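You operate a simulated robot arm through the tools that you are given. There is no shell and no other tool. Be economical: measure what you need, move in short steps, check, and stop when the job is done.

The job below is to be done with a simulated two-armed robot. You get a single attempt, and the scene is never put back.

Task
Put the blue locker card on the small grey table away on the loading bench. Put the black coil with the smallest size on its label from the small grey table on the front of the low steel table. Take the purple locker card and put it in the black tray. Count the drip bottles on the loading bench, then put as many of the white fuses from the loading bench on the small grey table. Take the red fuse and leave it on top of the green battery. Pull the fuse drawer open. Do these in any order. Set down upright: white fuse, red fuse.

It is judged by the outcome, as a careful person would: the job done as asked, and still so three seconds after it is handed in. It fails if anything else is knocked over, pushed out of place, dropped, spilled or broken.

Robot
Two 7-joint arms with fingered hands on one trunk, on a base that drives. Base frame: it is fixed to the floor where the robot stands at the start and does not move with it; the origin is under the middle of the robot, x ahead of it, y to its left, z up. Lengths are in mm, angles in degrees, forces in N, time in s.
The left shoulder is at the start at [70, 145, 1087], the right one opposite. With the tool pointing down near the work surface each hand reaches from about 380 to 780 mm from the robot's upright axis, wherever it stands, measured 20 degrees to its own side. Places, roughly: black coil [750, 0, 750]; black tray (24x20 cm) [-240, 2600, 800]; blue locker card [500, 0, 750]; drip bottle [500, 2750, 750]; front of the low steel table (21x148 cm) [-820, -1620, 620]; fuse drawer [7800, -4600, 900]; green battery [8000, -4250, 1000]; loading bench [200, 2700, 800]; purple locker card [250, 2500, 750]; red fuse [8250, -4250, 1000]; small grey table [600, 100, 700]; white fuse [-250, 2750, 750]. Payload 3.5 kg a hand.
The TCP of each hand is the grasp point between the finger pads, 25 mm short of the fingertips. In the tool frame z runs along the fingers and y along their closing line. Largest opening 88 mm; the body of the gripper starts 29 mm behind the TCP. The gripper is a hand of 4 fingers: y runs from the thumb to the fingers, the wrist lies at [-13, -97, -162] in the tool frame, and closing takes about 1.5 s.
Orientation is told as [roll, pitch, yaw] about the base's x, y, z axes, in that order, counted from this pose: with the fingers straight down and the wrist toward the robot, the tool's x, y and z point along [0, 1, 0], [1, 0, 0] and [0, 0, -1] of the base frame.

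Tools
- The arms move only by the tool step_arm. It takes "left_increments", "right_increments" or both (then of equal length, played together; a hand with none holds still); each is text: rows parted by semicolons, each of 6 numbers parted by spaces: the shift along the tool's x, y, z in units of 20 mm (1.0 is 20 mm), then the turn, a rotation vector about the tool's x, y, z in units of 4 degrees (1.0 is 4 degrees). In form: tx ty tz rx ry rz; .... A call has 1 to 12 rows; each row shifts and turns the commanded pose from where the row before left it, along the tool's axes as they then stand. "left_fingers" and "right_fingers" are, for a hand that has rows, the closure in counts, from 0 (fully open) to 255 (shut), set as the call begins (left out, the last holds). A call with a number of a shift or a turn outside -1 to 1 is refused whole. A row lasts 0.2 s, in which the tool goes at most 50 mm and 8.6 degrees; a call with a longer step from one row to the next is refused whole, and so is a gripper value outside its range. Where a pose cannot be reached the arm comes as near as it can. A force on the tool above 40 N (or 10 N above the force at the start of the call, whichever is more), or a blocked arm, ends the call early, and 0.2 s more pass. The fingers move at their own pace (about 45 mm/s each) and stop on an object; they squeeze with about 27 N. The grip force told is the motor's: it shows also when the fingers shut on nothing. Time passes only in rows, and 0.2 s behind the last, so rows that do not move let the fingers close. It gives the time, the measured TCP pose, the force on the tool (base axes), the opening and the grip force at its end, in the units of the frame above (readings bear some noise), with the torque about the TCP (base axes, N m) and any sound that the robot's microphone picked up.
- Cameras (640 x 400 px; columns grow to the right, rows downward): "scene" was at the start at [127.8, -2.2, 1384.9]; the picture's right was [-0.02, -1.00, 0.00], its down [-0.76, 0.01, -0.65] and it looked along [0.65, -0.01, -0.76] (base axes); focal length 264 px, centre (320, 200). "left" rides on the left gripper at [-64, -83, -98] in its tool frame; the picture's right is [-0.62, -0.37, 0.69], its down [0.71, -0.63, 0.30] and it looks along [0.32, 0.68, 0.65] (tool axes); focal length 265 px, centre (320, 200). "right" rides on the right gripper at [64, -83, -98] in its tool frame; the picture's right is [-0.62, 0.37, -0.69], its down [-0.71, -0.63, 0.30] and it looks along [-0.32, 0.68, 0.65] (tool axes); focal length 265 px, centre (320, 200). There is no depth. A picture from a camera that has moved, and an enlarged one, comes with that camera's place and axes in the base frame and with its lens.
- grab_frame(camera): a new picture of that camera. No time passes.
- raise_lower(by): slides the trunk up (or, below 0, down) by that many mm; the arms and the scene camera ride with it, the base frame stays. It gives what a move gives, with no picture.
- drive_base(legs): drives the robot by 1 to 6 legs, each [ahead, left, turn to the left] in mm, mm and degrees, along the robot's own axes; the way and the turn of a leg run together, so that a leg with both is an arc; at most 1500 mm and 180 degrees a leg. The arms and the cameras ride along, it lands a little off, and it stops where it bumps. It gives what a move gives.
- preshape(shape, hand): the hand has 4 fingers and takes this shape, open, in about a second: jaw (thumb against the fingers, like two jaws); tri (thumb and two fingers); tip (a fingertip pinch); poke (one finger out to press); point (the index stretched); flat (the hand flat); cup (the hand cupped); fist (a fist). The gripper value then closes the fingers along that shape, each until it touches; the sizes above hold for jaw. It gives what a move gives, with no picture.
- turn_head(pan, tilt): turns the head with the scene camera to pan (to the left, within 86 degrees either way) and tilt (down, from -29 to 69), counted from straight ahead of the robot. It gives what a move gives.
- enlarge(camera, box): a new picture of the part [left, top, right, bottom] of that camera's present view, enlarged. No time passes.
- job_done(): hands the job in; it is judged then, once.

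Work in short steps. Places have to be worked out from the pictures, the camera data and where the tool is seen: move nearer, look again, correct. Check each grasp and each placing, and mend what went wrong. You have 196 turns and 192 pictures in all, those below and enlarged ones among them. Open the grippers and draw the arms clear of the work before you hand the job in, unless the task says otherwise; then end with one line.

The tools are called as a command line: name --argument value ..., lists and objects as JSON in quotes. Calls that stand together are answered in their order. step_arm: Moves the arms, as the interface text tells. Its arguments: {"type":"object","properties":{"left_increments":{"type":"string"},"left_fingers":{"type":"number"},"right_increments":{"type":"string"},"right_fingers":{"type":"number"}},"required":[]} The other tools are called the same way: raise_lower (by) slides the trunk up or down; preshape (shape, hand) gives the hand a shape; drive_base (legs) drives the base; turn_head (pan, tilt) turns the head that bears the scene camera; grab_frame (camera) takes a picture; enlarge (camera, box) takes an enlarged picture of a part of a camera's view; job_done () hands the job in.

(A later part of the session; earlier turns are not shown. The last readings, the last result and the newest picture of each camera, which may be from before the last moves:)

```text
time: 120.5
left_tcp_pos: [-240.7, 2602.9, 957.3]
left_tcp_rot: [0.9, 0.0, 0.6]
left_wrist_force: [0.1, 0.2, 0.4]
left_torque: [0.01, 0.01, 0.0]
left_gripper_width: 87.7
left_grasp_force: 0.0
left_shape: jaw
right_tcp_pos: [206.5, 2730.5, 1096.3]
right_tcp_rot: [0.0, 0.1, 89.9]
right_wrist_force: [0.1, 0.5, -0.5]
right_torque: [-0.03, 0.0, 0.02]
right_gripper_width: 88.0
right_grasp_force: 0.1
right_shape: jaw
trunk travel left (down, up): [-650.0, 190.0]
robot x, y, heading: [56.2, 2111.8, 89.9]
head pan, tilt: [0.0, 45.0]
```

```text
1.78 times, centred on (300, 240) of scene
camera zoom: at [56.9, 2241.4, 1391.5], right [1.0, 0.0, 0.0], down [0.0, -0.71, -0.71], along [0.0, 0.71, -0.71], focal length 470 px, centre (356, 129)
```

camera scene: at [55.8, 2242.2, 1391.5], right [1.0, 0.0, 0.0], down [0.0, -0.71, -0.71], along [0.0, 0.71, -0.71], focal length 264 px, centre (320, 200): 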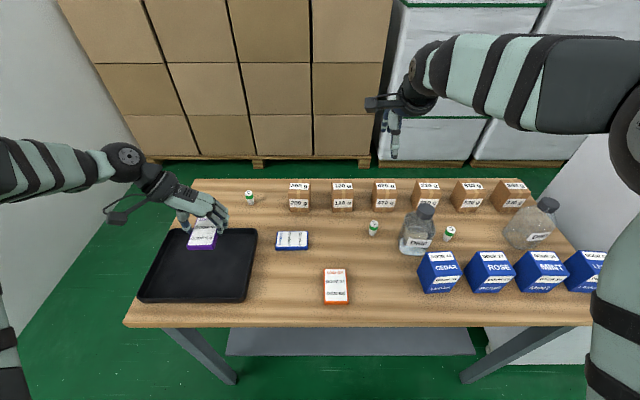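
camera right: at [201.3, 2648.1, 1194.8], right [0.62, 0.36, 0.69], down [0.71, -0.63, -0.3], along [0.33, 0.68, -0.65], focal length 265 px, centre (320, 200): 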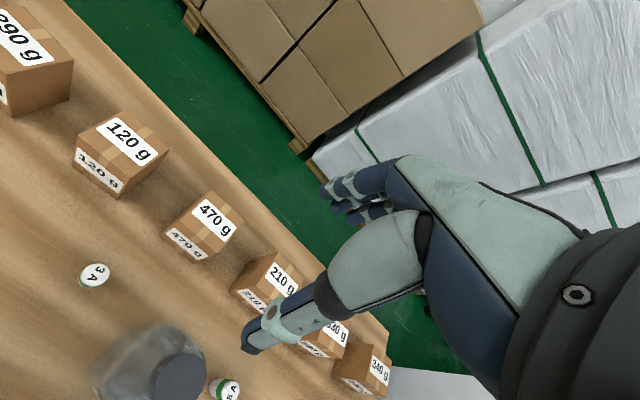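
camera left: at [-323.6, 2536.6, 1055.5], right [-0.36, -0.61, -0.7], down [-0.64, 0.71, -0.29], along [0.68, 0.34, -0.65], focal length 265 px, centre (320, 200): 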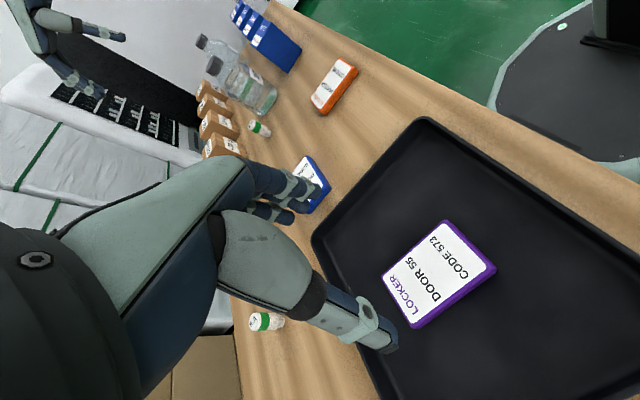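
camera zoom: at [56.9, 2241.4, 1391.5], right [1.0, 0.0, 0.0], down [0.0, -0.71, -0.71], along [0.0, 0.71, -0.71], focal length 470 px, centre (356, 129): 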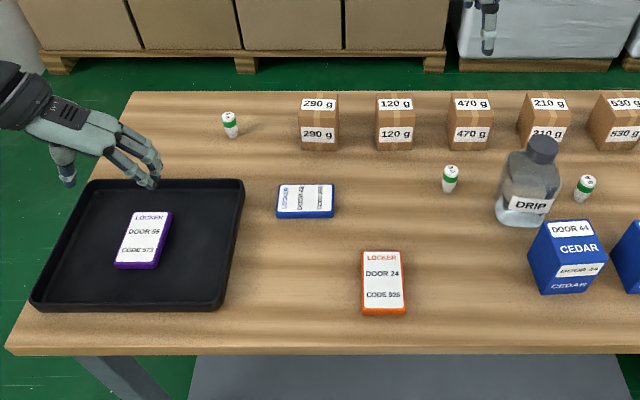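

Purple card sits in the tray. Now the fuses: one at about [202,2695] (right hand) and one at [-157,2812] (left hand). Lowering the right hand over the near fuse while turning the left hand back.

step_arm --left_increments "0 0 0 0 0 -1;0 0 0 0 0 -1;0 0 0 0 0 -1;0 0 0 0 0 -1;0 0 0 0 0 -1;0 0 0 0 0 -1;0 0 0 0 0 -1;0 0 0 0 0 -1;0 0 0 0 0 -1;0 0 0 0 0 -1;0 0 0 0 0 -1;0 0 0 0 0 -1" --right_increments ".03 -.17 .73 0 0 0;.03 -.17 .73 0 0 0;.03 -.17 .73 0 0 0;.03 -.17 .73 0 0 0;.03 -.17 .73 0 0 0;.03 -.17 .73 0 0 0;.03 -.17 .73 0 0 0;.03 -.17 .73 0 0 0;.03 -.17 .73 0 0 0;.03 -.17 .73 0 0 0;0 0 .73 0 0 0;0 0 .73 0 0 0"

step_arm --left_increments "0 0 0 0 0 -1;0 0 0 0 0 -1;0 0 0 0 0 -1;0 0 0 0 0 -1;0 0 0 0 0 -1;0 0 0 0 0 -1;0 0 0 0 0 -1;0 0 0 0 0 -1;0 0 0 0 0 -1;0 0 0 0 0 -1;0 0 0 0 0 -.4;0 0 0 0 0 0"

grab_frame --camera "right"

grab_frame --camera "left"

grab_frame --camera "scene"

```text
time: 123.1
left_tcp_pos: [-241.3, 2601.2, 957.2]
left_tcp_rot: [0.3, -0.7, 48.7]
left_wrist_force: [1.5, 0.0, -0.5]
left_torque: [0.0, -0.01, 0.01]
left_gripper_width: 87.8
left_grasp_force: 0.1
left_shape: jaw
right_tcp_pos: [200.6, 2697.9, 919.2]
right_tcp_rot: [0.1, 0.0, 89.9]
right_wrist_force: [0.0, -0.1, 0.2]
right_torque: [0.02, 0.0, -0.01]
right_gripper_width: 88.1
right_grasp_force: 0.2
right_shape: jaw
trunk travel left (down, up): [-650.0, 190.0]
robot x, y, heading: [58.9, 2109.1, 89.9]
head pan, tilt: [0.0, 45.0]
```

```text
time: 125.7
left_tcp_pos: [-238.7, 2601.0, 959.9]
left_tcp_rot: [-0.1, -0.9, 90.2]
left_wrist_force: [0.3, -1.0, -0.2]
left_torque: [-0.01, 0.01, 0.01]
left_gripper_width: 87.5
left_grasp_force: 0.1
left_shape: jaw
right_tcp_pos: [200.0, 2698.1, 918.7]
right_tcp_rot: [0.0, 0.0, 89.9]
right_wrist_force: [-0.4, -1.2, -0.1]
right_torque: [0.01, -0.03, 0.03]
right_gripper_width: 87.9
right_grasp_force: 0.1
right_shape: jaw
trunk travel left (down, up): [-650.0, 190.0]
robot x, y, heading: [54.4, 2110.6, 89.7]
head pan, tilt: [0.0, 45.0]
```

```text
139 pictures are left
camera right: at [134.4, 2614.8, 1017.8], right [0.62, 0.37, 0.69], down [0.71, -0.63, -0.3], along [0.33, 0.68, -0.65], focal length 265 px, centre (320, 200)
```

right: 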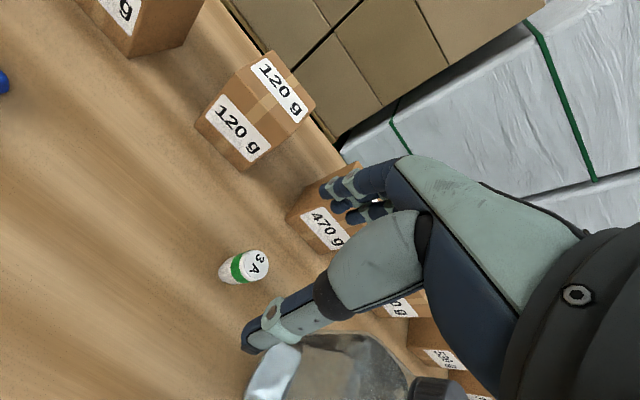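

```text
138 pictures are left
camera left: at [-175.6, 2517.9, 1056.3], right [0.62, -0.36, -0.7], down [-0.71, -0.63, -0.32], along [-0.33, 0.69, -0.64], focal length 265 px, centre (320, 200)
```

left: 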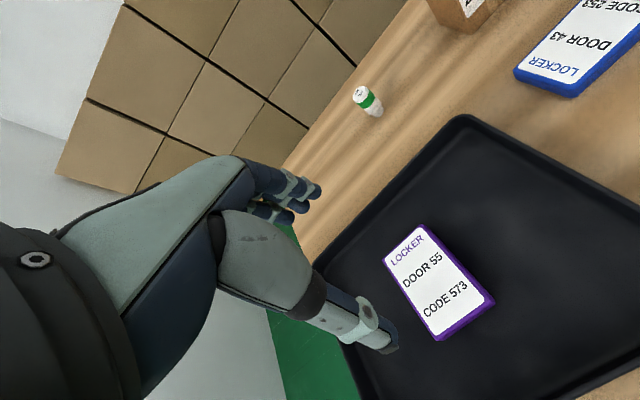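

```text
137 pictures are left
camera scene: at [56.7, 2241.9, 1391.5], right [1.0, 0.0, 0.0], down [0.0, -0.71, -0.71], along [0.0, 0.71, -0.71], focal length 264 px, centre (320, 200)
```

scene: 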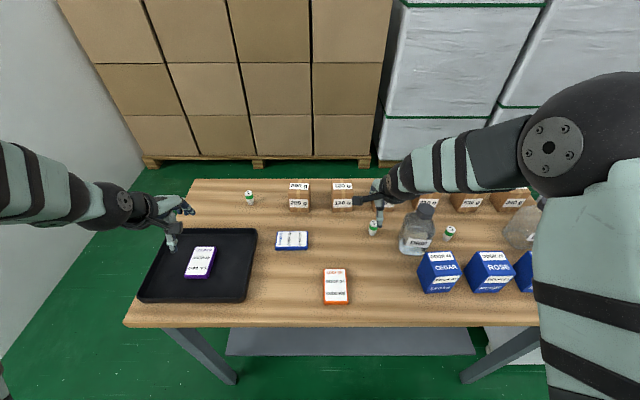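

Fuse at [202,2699], top z≈850. The drip bottle is near the right side of the hand, so I'll check clearance with an enlarged view.

enlarge --camera "scene" --box '[320, 160, 480, 270]'

```text
3.64 times, centred on (400, 215) of scene
camera zoom: at [56.7, 2241.9, 1391.5], right [1.0, 0.0, 0.0], down [0.0, -0.71, -0.71], along [0.0, 0.71, -0.71], focal length 962 px, centre (29, 146)
```

zoom: 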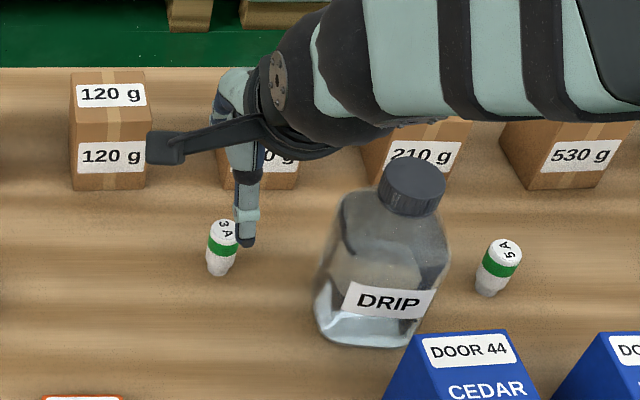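

The right forearm would pass low over the bottle's cap, so I'll use the left hand for this fuse (its forearm comes from the clear left side) and the right hand for the far-left fuse. Raising the right hand and shifting the base right.

step_arm --right_increments "0 0 -1 0 0 0;0 0 -1 0 0 0;0 0 -1 0 0 0;0 0 -1 0 0 0;0 0 -1 0 0 0;0 0 -1 0 0 0;0 0 -1 0 0 0;0 0 -1 0 0 0;0 0 -1 0 0 0"

drive_base --legs '[[0, -130, 0]]'

step_arm --left_increments "-.97 .4 0 0 0 0;-.97 .4 0 0 0 0;-.97 .4 0 0 0 0;-.97 .4 0 0 0 0;-.97 .4 0 0 0 0;-.97 .4 0 0 0 0;-.97 .4 0 0 0 0;-.97 .4 0 0 0 0;-.97 .4 0 0 0 0;-.97 .4 0 0 0 0;-.97 .4 0 0 0 0;-.97 .4 0 0 0 0"

grab_frame --camera "scene"

grab_frame --camera "left"

```text
time: 127.7
left_tcp_pos: [-240.7, 2602.2, 959.0]
left_tcp_rot: [-0.1, -0.9, 90.2]
left_wrist_force: [0.1, 0.0, -0.2]
left_torque: [0.01, -0.01, 0.0]
left_gripper_width: 87.8
left_grasp_force: 0.1
left_shape: jaw
right_tcp_pos: [200.6, 2696.1, 1102.2]
right_tcp_rot: [0.0, 0.0, 90.0]
right_wrist_force: [-0.7, 0.2, -0.8]
right_torque: [-0.01, 0.05, 0.0]
right_gripper_width: 87.9
right_grasp_force: 0.2
right_shape: jaw
trunk travel left (down, up): [-650.0, 190.0]
robot x, y, heading: [53.8, 2115.1, 89.6]
head pan, tilt: [0.0, 45.0]
```

```text
time: 129.0
left_tcp_pos: [-109.1, 2601.4, 959.3]
left_tcp_rot: [-0.2, -0.9, 90.1]
left_wrist_force: [-0.3, 0.7, 0.0]
left_torque: [-0.05, -0.01, 0.0]
left_gripper_width: 87.8
left_grasp_force: 0.0
left_shape: jaw
right_tcp_pos: [331.8, 2695.6, 1101.2]
right_tcp_rot: [-0.2, 0.0, 89.9]
right_wrist_force: [-0.1, -0.3, -0.6]
right_torque: [0.01, -0.03, -0.01]
right_gripper_width: 88.1
right_grasp_force: 0.0
right_shape: jaw
trunk travel left (down, up): [-650.0, 190.0]
robot x, y, heading: [187.7, 2109.4, 89.9]
head pan, tilt: [0.0, 45.0]
```

```text
time: 131.6
left_tcp_pos: [125.2, 2698.1, 961.9]
left_tcp_rot: [-0.1, -0.8, 90.1]
left_wrist_force: [-0.5, 0.0, 0.6]
left_torque: [0.05, 0.01, -0.03]
left_gripper_width: 87.5
left_grasp_force: 0.1
left_shape: jaw
right_tcp_pos: [333.5, 2696.1, 1101.3]
right_tcp_rot: [0.1, 0.0, 90.0]
right_wrist_force: [0.5, 0.8, 0.3]
right_torque: [-0.03, -0.01, -0.03]
right_gripper_width: 87.8
right_grasp_force: 0.1
right_shape: jaw
trunk travel left (down, up): [-650.0, 190.0]
robot x, y, heading: [188.1, 2111.6, 89.8]
head pan, tilt: [0.0, 45.0]
```

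```text
135 pictures are left
camera scene: at [189.3, 2242.0, 1391.4], right [1.0, 0.0, 0.0], down [0.0, -0.71, -0.71], along [0.0, 0.71, -0.71], focal length 264 px, centre (320, 200)
```

scene: 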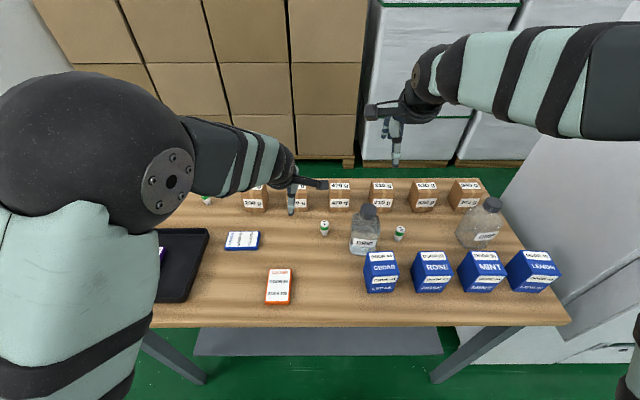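

```text
134 pictures are left
camera left: at [188.2, 2614.6, 1059.6], right [0.62, -0.36, -0.7], down [-0.71, -0.63, -0.31], along [-0.33, 0.69, -0.64], focal length 265 px, centre (320, 200)
```

left: 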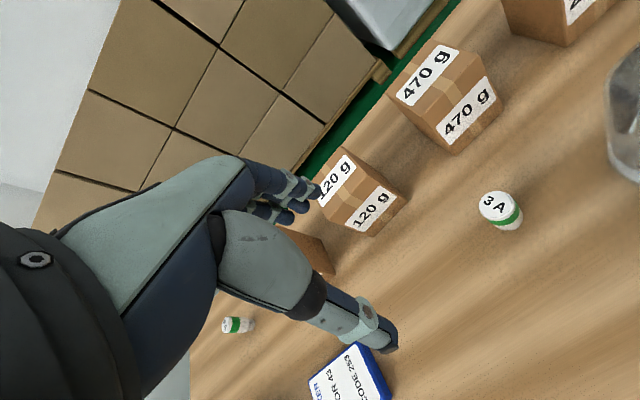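

The left camera bracket would come close to the bottle cap, so I'll turn the hand to yaw 50°, which swings it away, then move over the fuse at [201,2698].

step_arm --left_increments "0 0 0 0 0 1;0 0 0 0 0 1;0 0 0 0 0 1;0 0 0 0 0 1;0 0 0 0 0 1;0 0 0 0 0 1;0 0 0 0 0 1;0 0 0 0 0 1;0 0 0 0 0 1;0 0 0 0 0 1;0 0 0 0 0 0"

step_arm --left_increments "-.97 .83 0 0 0 0;-.97 .83 0 0 0 0;-.97 .83 0 0 0 0;0 0 .9 0 0 0;0 0 .9 0 0 0;0 0 0 0 0 0"

grab_frame --camera "left"

grab_frame --camera "scene"

```text
time: 134.0
left_tcp_pos: [125.4, 2697.3, 960.4]
left_tcp_rot: [0.5, -0.9, 50.1]
left_wrist_force: [-0.2, 0.5, -0.2]
left_torque: [0.0, 0.0, -0.02]
left_gripper_width: 87.4
left_grasp_force: 0.1
left_shape: jaw
right_tcp_pos: [334.5, 2695.3, 1101.1]
right_tcp_rot: [0.1, 0.1, 89.9]
right_wrist_force: [0.4, 0.5, -0.1]
right_torque: [0.03, -0.01, -0.01]
right_gripper_width: 87.8
right_grasp_force: 0.3
right_shape: jaw
trunk travel left (down, up): [-650.0, 190.0]
robot x, y, heading: [185.7, 2111.2, 89.7]
head pan, tilt: [0.0, 45.0]
```

```text
time: 135.4
left_tcp_pos: [201.9, 2700.8, 924.9]
left_tcp_rot: [0.5, -0.9, 50.1]
left_wrist_force: [0.3, 0.6, 0.6]
left_torque: [0.01, -0.04, -0.02]
left_gripper_width: 87.6
left_grasp_force: 0.0
left_shape: jaw
right_tcp_pos: [332.4, 2696.1, 1100.9]
right_tcp_rot: [0.1, -0.1, 89.9]
right_wrist_force: [0.8, -0.7, 0.1]
right_torque: [0.0, -0.02, -0.01]
right_gripper_width: 87.8
right_grasp_force: 0.1
right_shape: jaw
trunk travel left (down, up): [-650.0, 190.0]
robot x, y, heading: [190.3, 2110.2, 89.7]
head pan, tilt: [0.0, 45.0]
```

```text
133 pictures are left
camera left: at [197.6, 2595.0, 1022.1], right [0.24, -0.67, -0.7], down [-0.95, -0.02, -0.31], along [0.19, 0.74, -0.64], focal length 265 px, centre (320, 200)
```

left: 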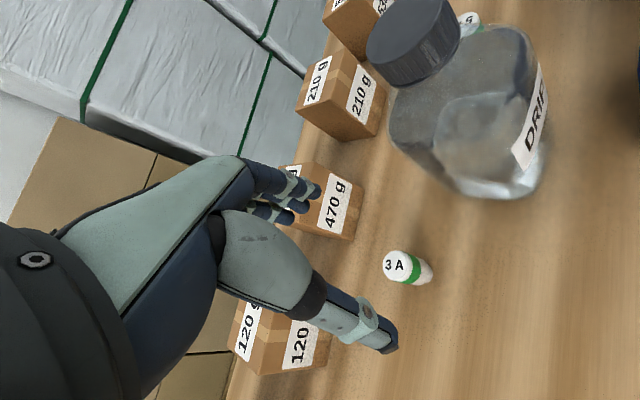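

```text
132 pictures are left
camera scene: at [188.9, 2241.2, 1391.5], right [1.0, 0.0, 0.0], down [0.0, -0.71, -0.71], along [0.0, 0.71, -0.71], focal length 264 px, centre (320, 200)
```

scene: 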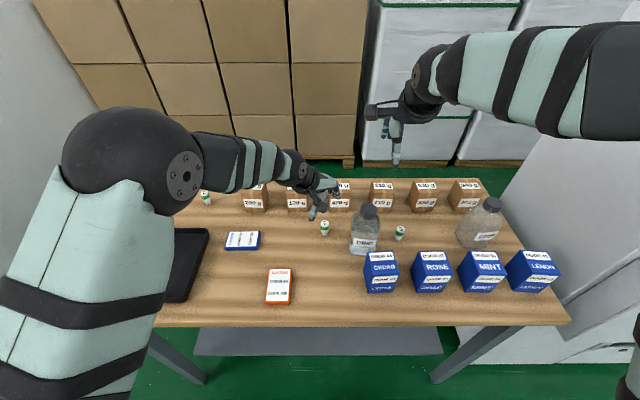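

Fuse is at [203.5,2697.5]. Correcting 3 mm and descending to z≈831.

step_arm --left_increments "-.15 -.07 1 0 0 0;0 0 1 0 0 0;0 0 1 0 0 0;0 0 1 0 0 0;0 0 .7 0 0 0;0 0 0 0 0 0"

grab_frame --camera "left"

enlarge --camera "scene" --box '[240, 160, 440, 280]'

```text
time: 136.8
left_tcp_pos: [205.8, 2698.7, 831.0]
left_tcp_rot: [0.5, -0.8, 50.0]
left_wrist_force: [0.1, 0.6, 0.5]
left_torque: [0.02, 0.0, -0.02]
left_gripper_width: 87.8
left_grasp_force: 0.1
left_shape: jaw
right_tcp_pos: [332.9, 2695.6, 1100.3]
right_tcp_rot: [0.0, 0.0, 89.9]
right_wrist_force: [-0.8, 0.2, -0.3]
right_torque: [-0.01, -0.02, 0.03]
right_gripper_width: 87.7
right_grasp_force: 0.0
right_shape: jaw
trunk travel left (down, up): [-650.0, 190.0]
robot x, y, heading: [188.0, 2110.4, 89.8]
head pan, tilt: [0.0, 45.0]
```

```text
131 pictures are left
camera left: at [200.3, 2593.0, 928.4], right [0.24, -0.67, -0.7], down [-0.95, -0.02, -0.31], along [0.19, 0.74, -0.64], focal length 265 px, centre (320, 200)
```

left: 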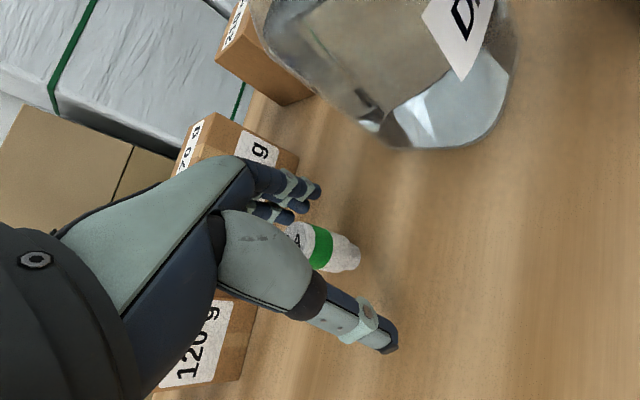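

```text
3.20 times, centred on (340, 220) of scene
camera zoom: at [188.7, 2241.3, 1391.5], right [1.0, 0.0, 0.0], down [0.0, -0.71, -0.71], along [0.0, 0.71, -0.71], focal length 846 px, centre (256, 136)
```

zoom: 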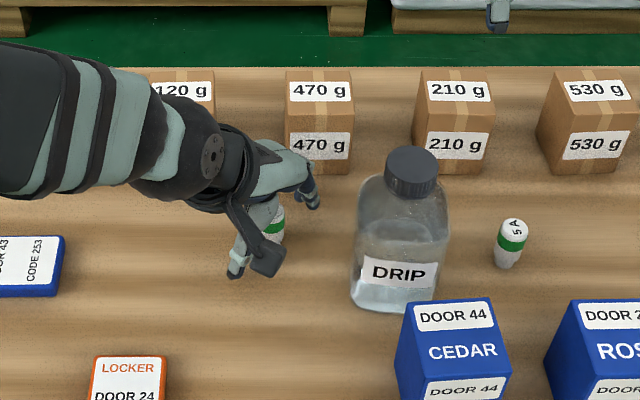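

The fuse stands between thumb and fingers. Closing.

step_arm --left_increments "0 0 0 0 0 0;0 0 0 0 0 0;0 0 0 0 0 0;0 0 0 0 0 0;0 0 0 0 0 0;0 0 0 0 0 0;0 0 0 0 0 0;0 0 0 0 0 0" --left_fingers 255

enlarge --camera "left" --box '[200, 150, 440, 370]'

```text
time: 138.6
left_tcp_pos: [204.8, 2699.2, 830.7]
left_tcp_rot: [0.4, -0.8, 50.2]
left_wrist_force: [0.1, -0.6, -0.6]
left_torque: [0.01, 0.04, -0.03]
left_gripper_width: 14.7
left_grasp_force: 26.6
left_shape: jaw
right_tcp_pos: [332.8, 2694.9, 1101.3]
right_tcp_rot: [0.0, 0.0, 89.9]
right_wrist_force: [0.8, -0.1, 0.1]
right_torque: [0.02, 0.01, 0.01]
right_gripper_width: 87.7
right_grasp_force: 0.0
right_shape: jaw
trunk travel left (down, up): [-650.0, 190.0]
robot x, y, heading: [185.2, 2108.3, 89.8]
head pan, tilt: [0.0, 45.0]
```

```text
1.82 times, centred on (320, 260) of left
camera zoom: at [200.2, 2593.2, 928.6], right [0.24, -0.67, -0.7], down [-0.95, -0.02, -0.31], along [0.19, 0.74, -0.64], focal length 483 px, centre (320, 91)
```

zoom: 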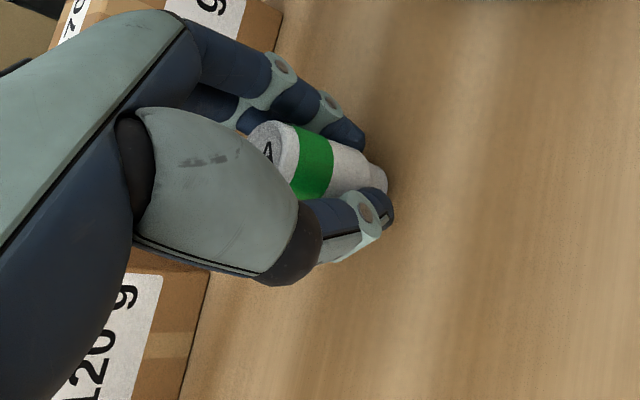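

Gripped, upright. Lifting straight up 140 mm.

step_arm --left_increments "0 0 -.5 0 0 0;0 0 -1 0 0 0;0 0 -1 0 0 0;0 0 -1 0 0 0;0 0 -1 0 0 0;0 0 -1 0 0 0;0 0 -1 0 0 0;0 0 -1 0 0 0"

grab_frame --camera "left"

```text
time: 140.4
left_tcp_pos: [205.8, 2694.3, 980.0]
left_tcp_rot: [0.4, -0.7, 50.1]
left_wrist_force: [-0.7, 0.5, -0.1]
left_torque: [0.01, 0.02, -0.01]
left_gripper_width: 14.9
left_grasp_force: 27.3
left_shape: jaw
right_tcp_pos: [334.5, 2694.2, 1101.6]
right_tcp_rot: [0.0, 0.0, 90.0]
right_wrist_force: [-0.3, 0.1, 0.5]
right_torque: [-0.05, -0.01, 0.03]
right_gripper_width: 88.1
right_grasp_force: 0.0
right_shape: jaw
trunk travel left (down, up): [-650.0, 190.0]
robot x, y, heading: [187.6, 2110.8, 89.9]
head pan, tilt: [0.0, 45.0]
```

```text
128 pictures are left
camera left: at [201.3, 2587.7, 1077.4], right [0.24, -0.67, -0.7], down [-0.95, -0.02, -0.31], along [0.19, 0.74, -0.64], focal length 265 px, centre (320, 200)
```

left: 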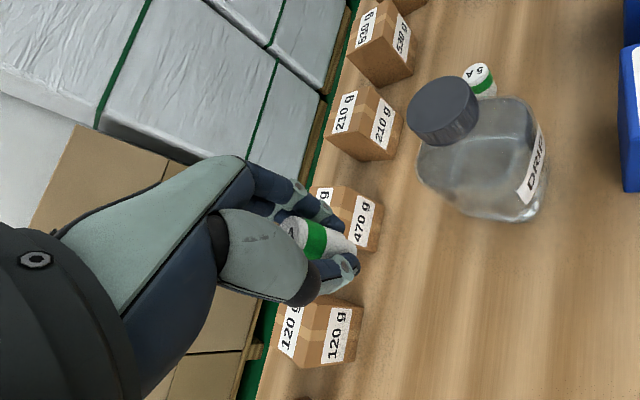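

Fuse held. Drawing the left hand back-left and up, then driving left so the right hand can take the far-left fuse.

step_arm --left_increments ".237 -1 -.3 0 0 0;.237 -1 -.3 0 0 0;.237 -1 -.3 0 0 0;.237 -1 -.3 0 0 0;.237 -1 -.3 0 0 0;.237 -1 -.3 0 0 0;.237 -1 -.3 0 0 0;.237 -1 -.3 0 0 0;.237 -1 -.3 0 0 0;.237 -1 -.3 0 0 0;.237 -1 -.3 0 0 0;.237 -1 -.3 0 0 0"

drive_base --legs '[[0, 490, 0], [40, 0, 0]]'

grab_frame --camera "scene"

grab_frame --camera "right"

```text
time: 143.0
left_tcp_pos: [5.4, 2546.8, 1049.4]
left_tcp_rot: [0.4, -0.9, 50.2]
left_wrist_force: [-0.9, 0.6, -0.5]
left_torque: [0.01, 0.0, -0.01]
left_gripper_width: 14.5
left_grasp_force: 27.1
left_shape: jaw
right_tcp_pos: [331.8, 2694.1, 1102.4]
right_tcp_rot: [0.0, -0.1, 89.9]
right_wrist_force: [0.2, -0.2, -0.4]
right_torque: [-0.02, 0.01, 0.01]
right_gripper_width: 88.1
right_grasp_force: 0.1
right_shape: jaw
trunk travel left (down, up): [-650.0, 190.0]
robot x, y, heading: [186.6, 2108.9, 89.8]
head pan, tilt: [0.0, 45.0]
```

```text
time: 146.3
left_tcp_pos: [-473.4, 2584.9, 1051.3]
left_tcp_rot: [0.6, -1.0, 50.1]
left_wrist_force: [0.4, -0.9, -0.6]
left_torque: [0.01, 0.01, 0.0]
left_gripper_width: 14.9
left_grasp_force: 27.4
left_shape: jaw
right_tcp_pos: [-147.7, 2732.8, 1103.8]
right_tcp_rot: [0.1, -0.3, 89.8]
right_wrist_force: [-0.4, 0.3, 0.8]
right_torque: [0.01, -0.01, 0.0]
right_gripper_width: 87.8
right_grasp_force: 0.1
right_shape: jaw
trunk travel left (down, up): [-650.0, 190.0]
robot x, y, heading: [-292.7, 2150.6, 89.7]
head pan, tilt: [0.0, 45.0]
```

```text
127 pictures are left
camera scene: at [-291.7, 2278.1, 1392.1], right [1.0, 0.0, 0.0], down [0.0, -0.7, -0.71], along [0.0, 0.71, -0.7], focal length 264 px, centre (320, 200)
```

scene: 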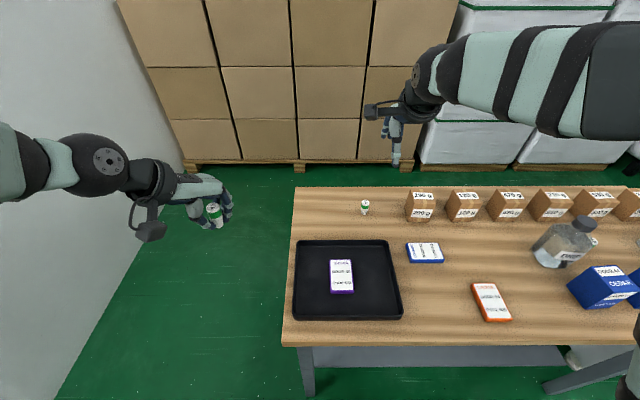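

```text
126 pictures are left
camera right: at [-212.4, 2649.3, 1202.6], right [0.62, 0.36, 0.69], down [0.71, -0.63, -0.31], along [0.33, 0.69, -0.65], focal length 265 px, centre (320, 200)
```

right: 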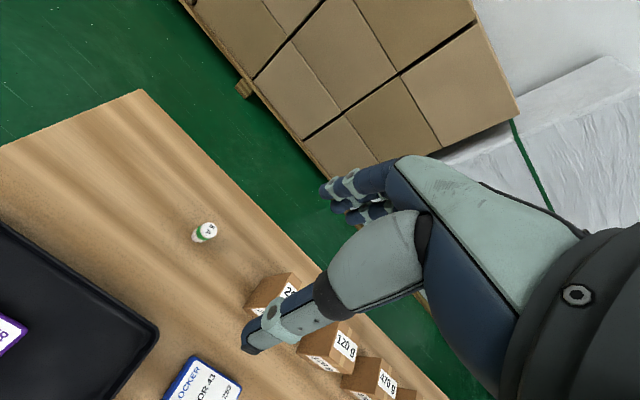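

The far-left fuse is at [-160,2816]. Moving the right hand above it to z≈920.

step_arm --right_increments ".06 .415 .92 0 0 0;.06 .415 .92 0 0 0;.06 .415 .92 0 0 0;.06 .415 .92 0 0 0;.06 .415 .92 0 0 0;.06 .415 .92 0 0 0;.06 .415 .92 0 0 0;.06 .415 .92 0 0 0;.06 .415 .92 0 0 0;.06 .415 .92 0 0 0;0 0 0 0 0 0"

grab_frame --camera "right"

enlarge --camera "scene" --box '[300, 150, 500, 260]'

```text
time: 148.8
left_tcp_pos: [-473.6, 2589.6, 1049.5]
left_tcp_rot: [0.6, -0.9, 50.1]
left_wrist_force: [0.2, 0.5, 0.4]
left_torque: [0.0, -0.01, -0.02]
left_gripper_width: 14.5
left_grasp_force: 27.2
left_shape: jaw
right_tcp_pos: [-159.3, 2818.6, 918.7]
right_tcp_rot: [-0.1, -0.1, 89.8]
right_wrist_force: [-0.4, 0.2, 0.2]
right_torque: [0.04, -0.01, -0.01]
right_gripper_width: 88.2
right_grasp_force: 0.0
right_shape: jaw
trunk travel left (down, up): [-650.0, 190.0]
robot x, y, heading: [-296.8, 2154.6, 89.8]
head pan, tilt: [0.0, 45.0]
```

```text
125 pictures are left
camera right: at [-224.9, 2735.2, 1016.9], right [0.62, 0.36, 0.69], down [0.71, -0.63, -0.31], along [0.33, 0.68, -0.65], focal length 265 px, centre (320, 200)
```

right: 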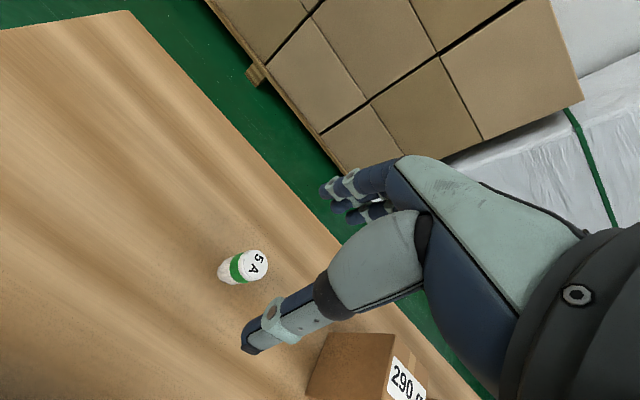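

```text
3.20 times, centred on (400, 205) of scene
camera zoom: at [-292.2, 2283.1, 1391.5], right [1.0, 0.0, 0.0], down [0.0, -0.71, -0.71], along [0.0, 0.71, -0.71], focal length 846 px, centre (64, 184)
```

zoom: 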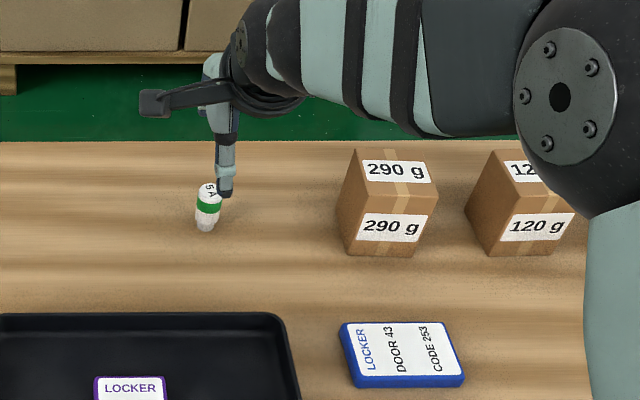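

The fuse lines up. To keep the elbow clear of the weight boxes, I'll raise the trunk 120 mm first, then descend with the arm and check.

raise_lower --by 120

step_arm --right_increments "-.08 0 1 0 0 0;0 0 1 0 0 0;0 0 1 0 0 0;0 0 1 0 0 0;0 0 1 0 0 0;0 0 1 0 0 0;0 0 0 0 0 0"

grab_frame --camera "scene"

grab_frame --camera "right"

grab_frame --camera "left"

```text
time: 150.2
left_tcp_pos: [-473.5, 2588.8, 1168.3]
left_tcp_rot: [0.5, -0.7, 50.1]
left_wrist_force: [-0.1, -0.4, -0.5]
left_torque: [-0.01, 0.01, -0.01]
left_gripper_width: 14.5
left_grasp_force: 27.0
left_shape: jaw
right_tcp_pos: [-159.5, 2818.2, 1039.3]
right_tcp_rot: [-0.1, 0.0, 89.8]
right_wrist_force: [0.2, 0.1, 0.2]
right_torque: [-0.03, -0.06, -0.01]
right_gripper_width: 87.9
right_grasp_force: 0.0
right_shape: jaw
trunk travel left (down, up): [-770.0, 70.0]
robot x, y, heading: [-291.9, 2150.8, 89.6]
head pan, tilt: [0.0, 45.0]
```

```text
time: 151.8
left_tcp_pos: [-474.8, 2589.0, 1169.8]
left_tcp_rot: [0.5, -0.8, 50.1]
left_wrist_force: [0.0, 0.3, -0.5]
left_torque: [0.0, 0.01, 0.0]
left_gripper_width: 14.6
left_grasp_force: 27.2
left_shape: jaw
right_tcp_pos: [-158.1, 2818.4, 917.8]
right_tcp_rot: [0.0, -0.1, 89.9]
right_wrist_force: [0.7, 0.3, 0.0]
right_torque: [0.01, -0.03, -0.01]
right_gripper_width: 87.9
right_grasp_force: 0.0
right_shape: jaw
trunk travel left (down, up): [-770.0, 70.0]
robot x, y, heading: [-291.4, 2149.8, 89.7]
head pan, tilt: [0.0, 45.0]
```

```text
123 pictures are left
camera scene: at [-292.2, 2283.4, 1511.5], right [1.0, 0.0, 0.0], down [0.0, -0.71, -0.71], along [0.0, 0.71, -0.71], focal length 264 px, centre (320, 200)
```

scene: 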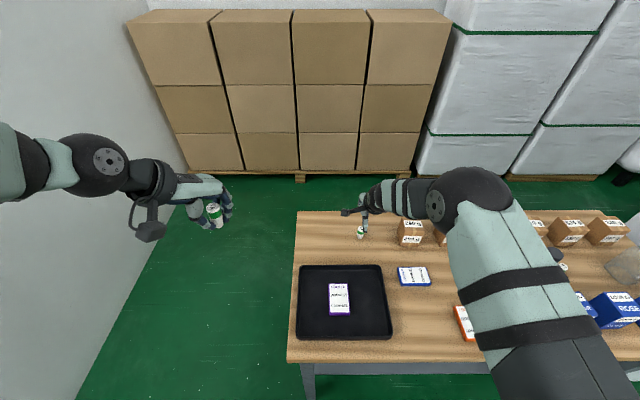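

```text
122 pictures are left
camera right: at [-223.6, 2735.3, 1016.7], right [0.62, 0.37, 0.69], down [0.71, -0.63, -0.31], along [0.33, 0.68, -0.65], focal length 265 px, centre (320, 200)
```

right: 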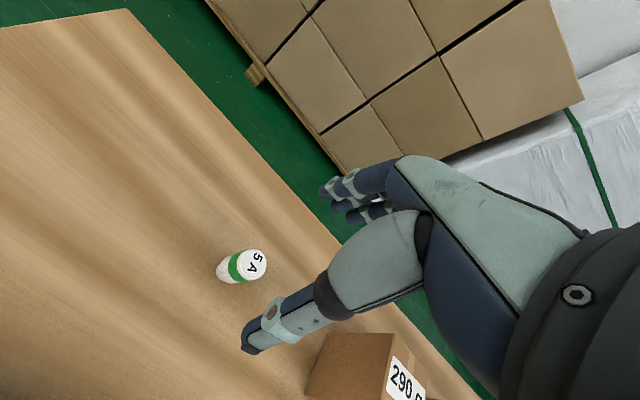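

```text
121 pictures are left
camera left: at [-478.6, 2482.8, 1266.5], right [0.24, -0.67, -0.7], down [-0.95, -0.02, -0.31], along [0.19, 0.74, -0.64], focal length 265 px, centre (320, 200)
```

left: 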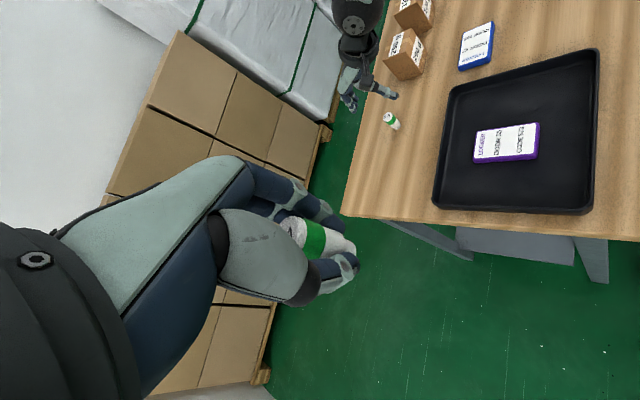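

The elbow is now high (z ~1150+). Descending to z≈831.

step_arm --right_increments "0 0 1 0 0 0;0 0 1 0 0 0;0 0 1 0 0 0;0 0 .9 0 0 0;0 0 .45 0 0 0;0 0 0 0 0 0"

grab_frame --camera "right"

```text
time: 153.2
left_tcp_pos: [-474.6, 2588.2, 1169.5]
left_tcp_rot: [0.5, -0.8, 50.2]
left_wrist_force: [0.5, -0.3, -1.2]
left_torque: [-0.02, 0.0, -0.03]
left_gripper_width: 14.5
left_grasp_force: 27.2
left_shape: jaw
right_tcp_pos: [-158.0, 2818.8, 830.0]
right_tcp_rot: [0.1, -0.1, 89.8]
right_wrist_force: [-0.3, 0.8, 0.1]
right_torque: [0.03, -0.02, 0.02]
right_gripper_width: 88.0
right_grasp_force: 0.1
right_shape: jaw
trunk travel left (down, up): [-770.0, 70.0]
robot x, y, heading: [-293.6, 2148.6, 89.8]
head pan, tilt: [0.0, 45.0]
```

```text
120 pictures are left
camera right: at [-222.9, 2734.2, 928.8], right [0.62, 0.37, 0.69], down [0.71, -0.63, -0.31], along [0.33, 0.68, -0.65], focal length 265 px, centre (320, 200)
```

right: 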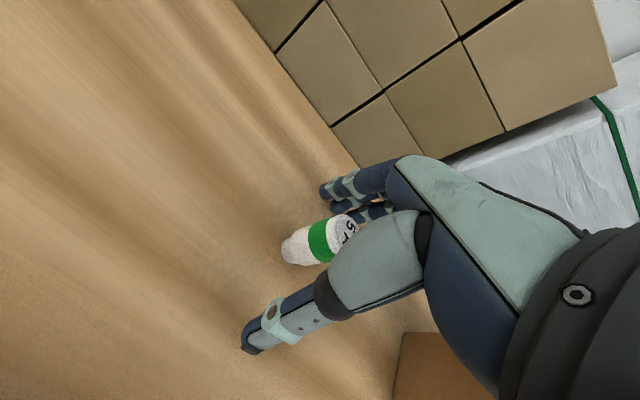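

Calculated position agrees with TCP within 2 mm. Closing.

step_arm --right_increments "0 0 0 0 0 0;0 0 0 0 0 0;0 0 0 0 0 0;0 0 0 0 0 0;0 0 0 0 0 0;0 0 0 0 0 0;0 0 0 0 0 0;0 0 0 0 0 0" --right_fingers 255

step_arm --right_increments "0 0 -.5 0 0 0;0 0 -1 0 0 0;0 0 -1 0 0 0;0 0 -1 0 0 0;0 0 -1 0 0 0;0 0 -1 0 0 0;0 0 -1 0 0 0;0 0 -1 0 0 0;0 0 -1 0 0 0"

grab_frame --camera "right"

```text
time: 155.1
left_tcp_pos: [-473.4, 2589.7, 1169.3]
left_tcp_rot: [0.5, -0.8, 49.9]
left_wrist_force: [0.2, 0.0, 0.3]
left_torque: [0.03, 0.01, 0.04]
left_gripper_width: 14.5
left_grasp_force: 26.9
left_shape: jaw
right_tcp_pos: [-157.4, 2817.2, 829.6]
right_tcp_rot: [-0.1, 0.0, 89.8]
right_wrist_force: [0.2, -0.1, -0.3]
right_torque: [-0.01, 0.03, 0.01]
right_gripper_width: 14.8
right_grasp_force: 26.9
right_shape: jaw
trunk travel left (down, up): [-770.0, 70.0]
robot x, y, heading: [-292.0, 2151.6, 89.5]
head pan, tilt: [0.0, 45.0]
```

```text
time: 157.1
left_tcp_pos: [-473.4, 2587.1, 1170.2]
left_tcp_rot: [0.5, -0.9, 50.1]
left_wrist_force: [-0.6, 0.3, -1.3]
left_torque: [0.02, -0.03, 0.02]
left_gripper_width: 14.9
left_grasp_force: 27.0
left_shape: jaw
right_tcp_pos: [-159.2, 2818.0, 1001.4]
right_tcp_rot: [0.1, 0.0, 89.9]
right_wrist_force: [-0.7, -0.3, -1.2]
right_torque: [0.0, -0.01, 0.02]
right_gripper_width: 14.5
right_grasp_force: 27.4
right_shape: jaw
trunk travel left (down, up): [-770.0, 70.0]
robot x, y, heading: [-293.3, 2155.5, 89.6]
head pan, tilt: [0.0, 45.0]
```

```text
119 pictures are left
camera right: at [-224.1, 2734.6, 1100.5], right [0.62, 0.37, 0.69], down [0.71, -0.63, -0.3], along [0.33, 0.68, -0.65], focal length 265 px, centre (320, 200)
```

right: 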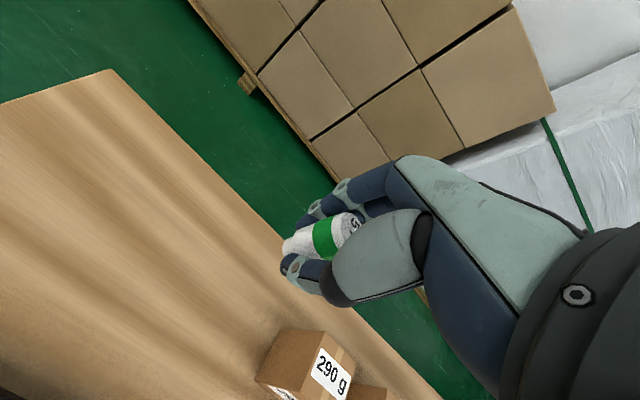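

Both fuses held. Driving back to the small grey table by the same clear route.

drive_base --legs '[[-450, 0, 0], [0, -640, 0], [-850, 0, 0], [-400, 400, 0], [-420, 0, 0], [0, 0, -90]]'

grab_frame --camera "scene"

```text
time: 175.6
left_tcp_pos: [399.3, 272.5, 1169.1]
left_tcp_rot: [0.6, -0.8, -37.1]
left_wrist_force: [0.0, -0.7, -0.1]
left_torque: [0.0, -0.03, 0.02]
left_gripper_width: 14.7
left_grasp_force: 27.3
left_shape: jaw
right_tcp_pos: [644.4, -31.7, 1000.4]
right_tcp_rot: [0.1, -0.1, 2.7]
right_wrist_force: [-0.1, 0.1, 0.2]
right_torque: [-0.02, 0.0, 0.02]
right_gripper_width: 14.6
right_grasp_force: 27.1
right_shape: jaw
trunk travel left (down, up): [-770.0, 70.0]
robot x, y, heading: [-28.5, 65.6, 2.6]
head pan, tilt: [0.0, 45.0]
```

```text
118 pictures are left
camera scene: at [104.9, 75.3, 1511.5], right [0.05, -1.0, 0.0], down [-0.71, -0.03, -0.71], along [0.71, 0.03, -0.71], focal length 264 px, centre (320, 200)
```

scene: 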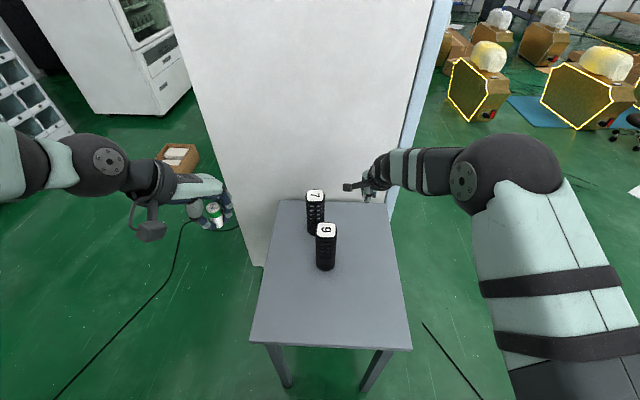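

The table's front is clear. I'll lower the right-hand fuse toward [510,-80] first.

step_arm --right_increments "-.3 -.97 .9 0 0 0;-.3 -.97 .9 0 0 0;-.3 -.97 .9 0 0 0;-.3 -.97 .9 0 0 0;-.3 -.97 .9 0 0 0;-.3 -.97 .9 0 0 0;-.3 -.97 .9 0 0 0;0 0 0 0 0 0"

grab_frame --camera "scene"

grab_frame --camera "right"

```text
time: 177.3
left_tcp_pos: [399.7, 272.1, 1169.0]
left_tcp_rot: [0.4, -0.8, -37.0]
left_wrist_force: [0.1, -0.8, -1.1]
left_torque: [0.0, 0.0, 0.02]
left_gripper_width: 14.8
left_grasp_force: 26.2
left_shape: jaw
right_tcp_pos: [509.8, -79.3, 875.4]
right_tcp_rot: [0.0, -0.2, 2.8]
right_wrist_force: [0.3, -1.2, -0.3]
right_torque: [0.01, -0.01, 0.01]
right_gripper_width: 14.5
right_grasp_force: 26.8
right_shape: jaw
trunk travel left (down, up): [-770.0, 70.0]
robot x, y, heading: [-30.7, 66.8, 2.7]
head pan, tilt: [0.0, 45.0]
```

```text
117 pictures are left
camera scene: at [104.8, 75.3, 1511.5], right [0.05, -1.0, 0.0], down [-0.71, -0.03, -0.71], along [0.71, 0.03, -0.71], focal length 264 px, centre (320, 200)
```

scene: 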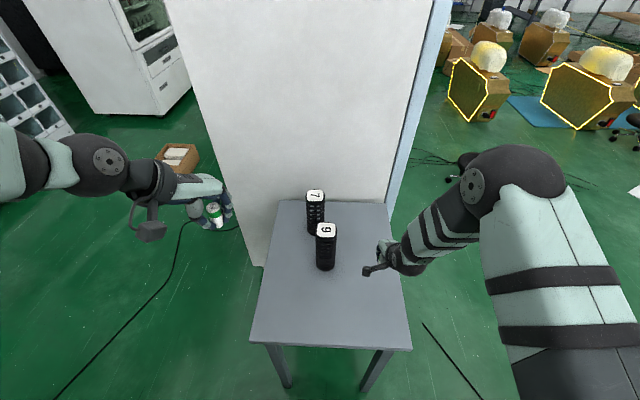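

```text
116 pictures are left
camera right: at [422.5, -18.0, 973.8], right [0.4, -0.6, 0.69], down [-0.59, -0.74, -0.31], along [0.7, -0.29, -0.65], focal length 265 px, centre (320, 200)
```

right: 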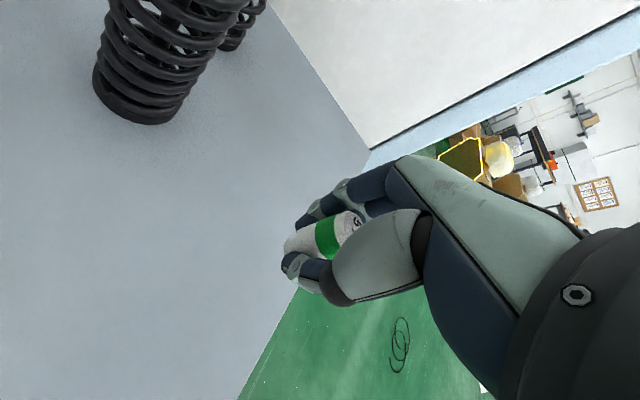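

The spot below is on the table, about 70 mm from its edge. Lowering to z≈780 and feeling for contact.

step_arm --right_increments "0 0 1 0 0 0;0 0 1 0 0 0;0 0 1 0 0 0;0 0 1 0 0 0;0 0 .65 0 0 0;0 0 0 0 0 0"

step_arm --right_increments "0 0 .15 0 0 0;0 0 0 0 0 0"

step_arm --right_increments "0 0 .1 0 0 0;0 0 0 0 0 0"

enlarge --camera "right" --box '[200, 160, 440, 340]'

```text
time: 178.8
left_tcp_pos: [398.8, 272.8, 1168.0]
left_tcp_rot: [0.4, -0.9, -36.9]
left_wrist_force: [0.4, 0.3, -0.5]
left_torque: [-0.04, -0.02, -0.05]
left_gripper_width: 14.8
left_grasp_force: 26.6
left_shape: jaw
right_tcp_pos: [511.6, -77.6, 781.4]
right_tcp_rot: [0.0, -0.1, 2.7]
right_wrist_force: [-0.1, 0.4, -0.1]
right_torque: [0.0, 0.0, 0.0]
right_gripper_width: 14.6
right_grasp_force: 26.8
right_shape: jaw
trunk travel left (down, up): [-770.0, 70.0]
robot x, y, heading: [-26.5, 70.8, 2.4]
head pan, tilt: [0.0, 45.0]
```

```text
time: 179.3
left_tcp_pos: [399.1, 273.4, 1170.6]
left_tcp_rot: [0.6, -0.7, -37.0]
left_wrist_force: [0.0, 0.0, -0.6]
left_torque: [0.02, -0.01, -0.01]
left_gripper_width: 14.6
left_grasp_force: 27.2
left_shape: jaw
right_tcp_pos: [511.1, -78.8, 779.2]
right_tcp_rot: [-0.1, -0.1, 2.7]
right_wrist_force: [-1.0, -0.6, -0.8]
right_torque: [-0.02, -0.02, 0.01]
right_gripper_width: 14.9
right_grasp_force: 26.7
right_shape: jaw
trunk travel left (down, up): [-770.0, 70.0]
robot x, y, heading: [-23.7, 69.4, 2.7]
head pan, tilt: [0.0, 45.0]
```

```text
time: 179.9
left_tcp_pos: [399.0, 271.2, 1169.3]
left_tcp_rot: [0.5, -0.8, -37.0]
left_wrist_force: [0.4, 0.0, -0.8]
left_torque: [-0.02, -0.01, 0.01]
left_gripper_width: 15.0
left_grasp_force: 26.8
left_shape: jaw
right_tcp_pos: [511.7, -79.6, 775.8]
right_tcp_rot: [0.0, -0.1, 2.7]
right_wrist_force: [0.1, 0.9, -0.6]
right_torque: [0.0, 0.01, 0.01]
right_gripper_width: 14.7
right_grasp_force: 26.8
right_shape: jaw
trunk travel left (down, up): [-770.0, 70.0]
robot x, y, heading: [-28.4, 70.5, 2.7]
head pan, tilt: [0.0, 45.0]
```

```text
2.22 times, centred on (320, 250) of right
camera zoom: at [424.1, -18.3, 875.5], right [0.4, -0.6, 0.69], down [-0.59, -0.74, -0.31], along [0.7, -0.29, -0.65], focal length 590 px, centre (320, 89)
```

zoom: 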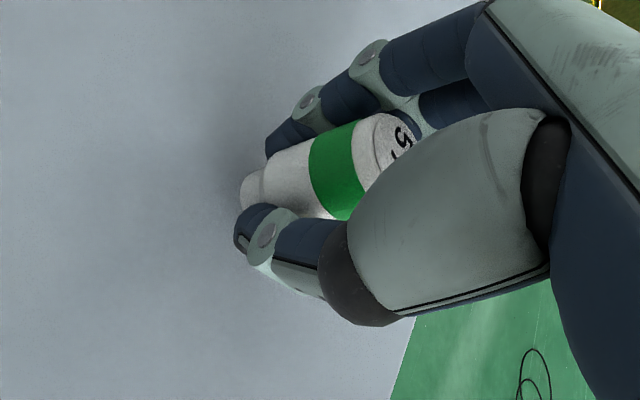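

Not touching yet at 776; continuing in 2 mm steps.

step_arm --right_increments "0 0 .12 0 0 0;0 0 0 0 0 0"

step_arm --right_increments "0 0 .12 0 0 0;0 0 0 0 0 0"

```text
time: 180.6
left_tcp_pos: [399.5, 272.8, 1169.2]
left_tcp_rot: [0.5, -0.8, -37.1]
left_wrist_force: [-0.3, -0.3, -0.3]
left_torque: [-0.01, 0.01, 0.0]
left_gripper_width: 14.8
left_grasp_force: 27.3
left_shape: jaw
right_tcp_pos: [512.6, -79.1, 774.7]
right_tcp_rot: [-0.1, -0.2, 2.6]
right_wrist_force: [-0.1, 1.3, 0.3]
right_torque: [-0.01, -0.01, -0.04]
right_gripper_width: 14.5
right_grasp_force: 27.3
right_shape: jaw
trunk travel left (down, up): [-770.0, 70.0]
robot x, y, heading: [-26.9, 68.5, 2.8]
head pan, tilt: [0.0, 45.0]
```

```text
time: 181.2
left_tcp_pos: [400.7, 273.0, 1169.8]
left_tcp_rot: [0.5, -0.8, -37.1]
left_wrist_force: [-0.3, -0.8, 0.1]
left_torque: [0.0, 0.02, -0.03]
left_gripper_width: 14.5
left_grasp_force: 27.2
left_shape: jaw
right_tcp_pos: [511.0, -78.5, 772.5]
right_tcp_rot: [0.0, -0.2, 2.6]
right_wrist_force: [-0.1, -0.5, 0.2]
right_torque: [-0.02, 0.0, 0.03]
right_gripper_width: 14.6
right_grasp_force: 26.8
right_shape: jaw
trunk travel left (down, up): [-770.0, 70.0]
robot x, y, heading: [-25.0, 67.2, 2.6]
head pan, tilt: [0.0, 45.0]
```

step_arm --right_increments "0 0 .12 0 0 0;0 0 0 0 0 0"

step_arm --right_increments "0 0 .12 0 0 0;0 0 0 0 0 0"

```text
time: 181.8
left_tcp_pos: [399.3, 272.2, 1170.1]
left_tcp_rot: [0.5, -0.8, -37.0]
left_wrist_force: [0.1, 0.2, -0.4]
left_torque: [0.02, -0.03, 0.0]
left_gripper_width: 14.5
left_grasp_force: 26.6
left_shape: jaw
right_tcp_pos: [510.9, -78.4, 769.7]
right_tcp_rot: [0.0, -0.1, 2.6]
right_wrist_force: [-0.7, 0.4, -0.9]
right_torque: [0.01, 0.0, 0.01]
right_gripper_width: 14.8
right_grasp_force: 27.0
right_shape: jaw
trunk travel left (down, up): [-770.0, 70.0]
robot x, y, heading: [-26.5, 70.4, 2.5]
head pan, tilt: [0.0, 45.0]
```

```text
time: 182.3
left_tcp_pos: [397.2, 272.9, 1168.7]
left_tcp_rot: [0.4, -0.9, -37.1]
left_wrist_force: [-1.4, 0.4, -0.3]
left_torque: [0.0, -0.01, 0.01]
left_gripper_width: 14.6
left_grasp_force: 27.0
left_shape: jaw
right_tcp_pos: [511.0, -78.8, 766.7]
right_tcp_rot: [-0.1, -0.2, 2.8]
right_wrist_force: [-0.8, 0.1, 5.4]
right_torque: [0.02, -0.02, -0.03]
right_gripper_width: 14.8
right_grasp_force: 27.1
right_shape: jaw
trunk travel left (down, up): [-770.0, 70.0]
robot x, y, heading: [-29.2, 71.0, 2.8]
head pan, tilt: [0.0, 45.0]
```

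Contact at z≈767 (5 N). Opening, then lifting straight up.

step_arm --right_increments "0 0 0 0 0 0;0 0 0 0 0 0;0 0 0 0 0 0;0 0 0 0 0 0;0 0 0 0 0 0;0 0 0 0 0 0" --right_fingers 0

grab_frame --camera "right"

```text
time: 183.8
left_tcp_pos: [400.6, 273.0, 1169.2]
left_tcp_rot: [0.5, -0.8, -37.0]
left_wrist_force: [0.6, 0.9, 0.0]
left_torque: [0.0, 0.02, 0.01]
left_gripper_width: 14.8
left_grasp_force: 26.9
left_shape: jaw
right_tcp_pos: [510.5, -78.9, 766.8]
right_tcp_rot: [0.0, -0.2, 2.8]
right_wrist_force: [0.0, 0.3, 0.8]
right_torque: [-0.02, 0.01, -0.01]
right_gripper_width: 87.7
right_grasp_force: 0.1
right_shape: jaw
trunk travel left (down, up): [-770.0, 70.0]
robot x, y, heading: [-27.8, 70.6, 2.6]
head pan, tilt: [0.0, 45.0]
```

```text
114 pictures are left
camera right: at [423.7, -19.0, 866.0], right [0.4, -0.6, 0.69], down [-0.59, -0.74, -0.31], along [0.7, -0.29, -0.65], focal length 265 px, centre (320, 200)
```

right: 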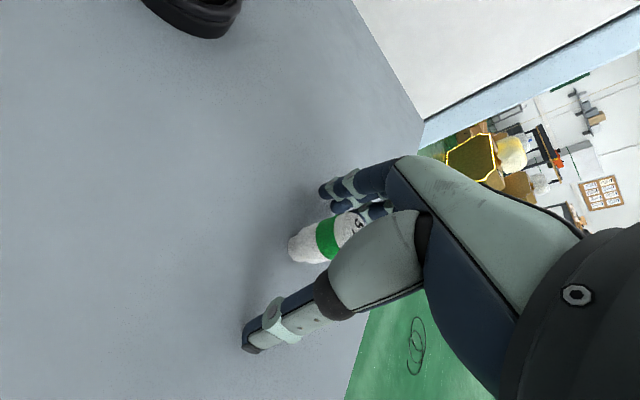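

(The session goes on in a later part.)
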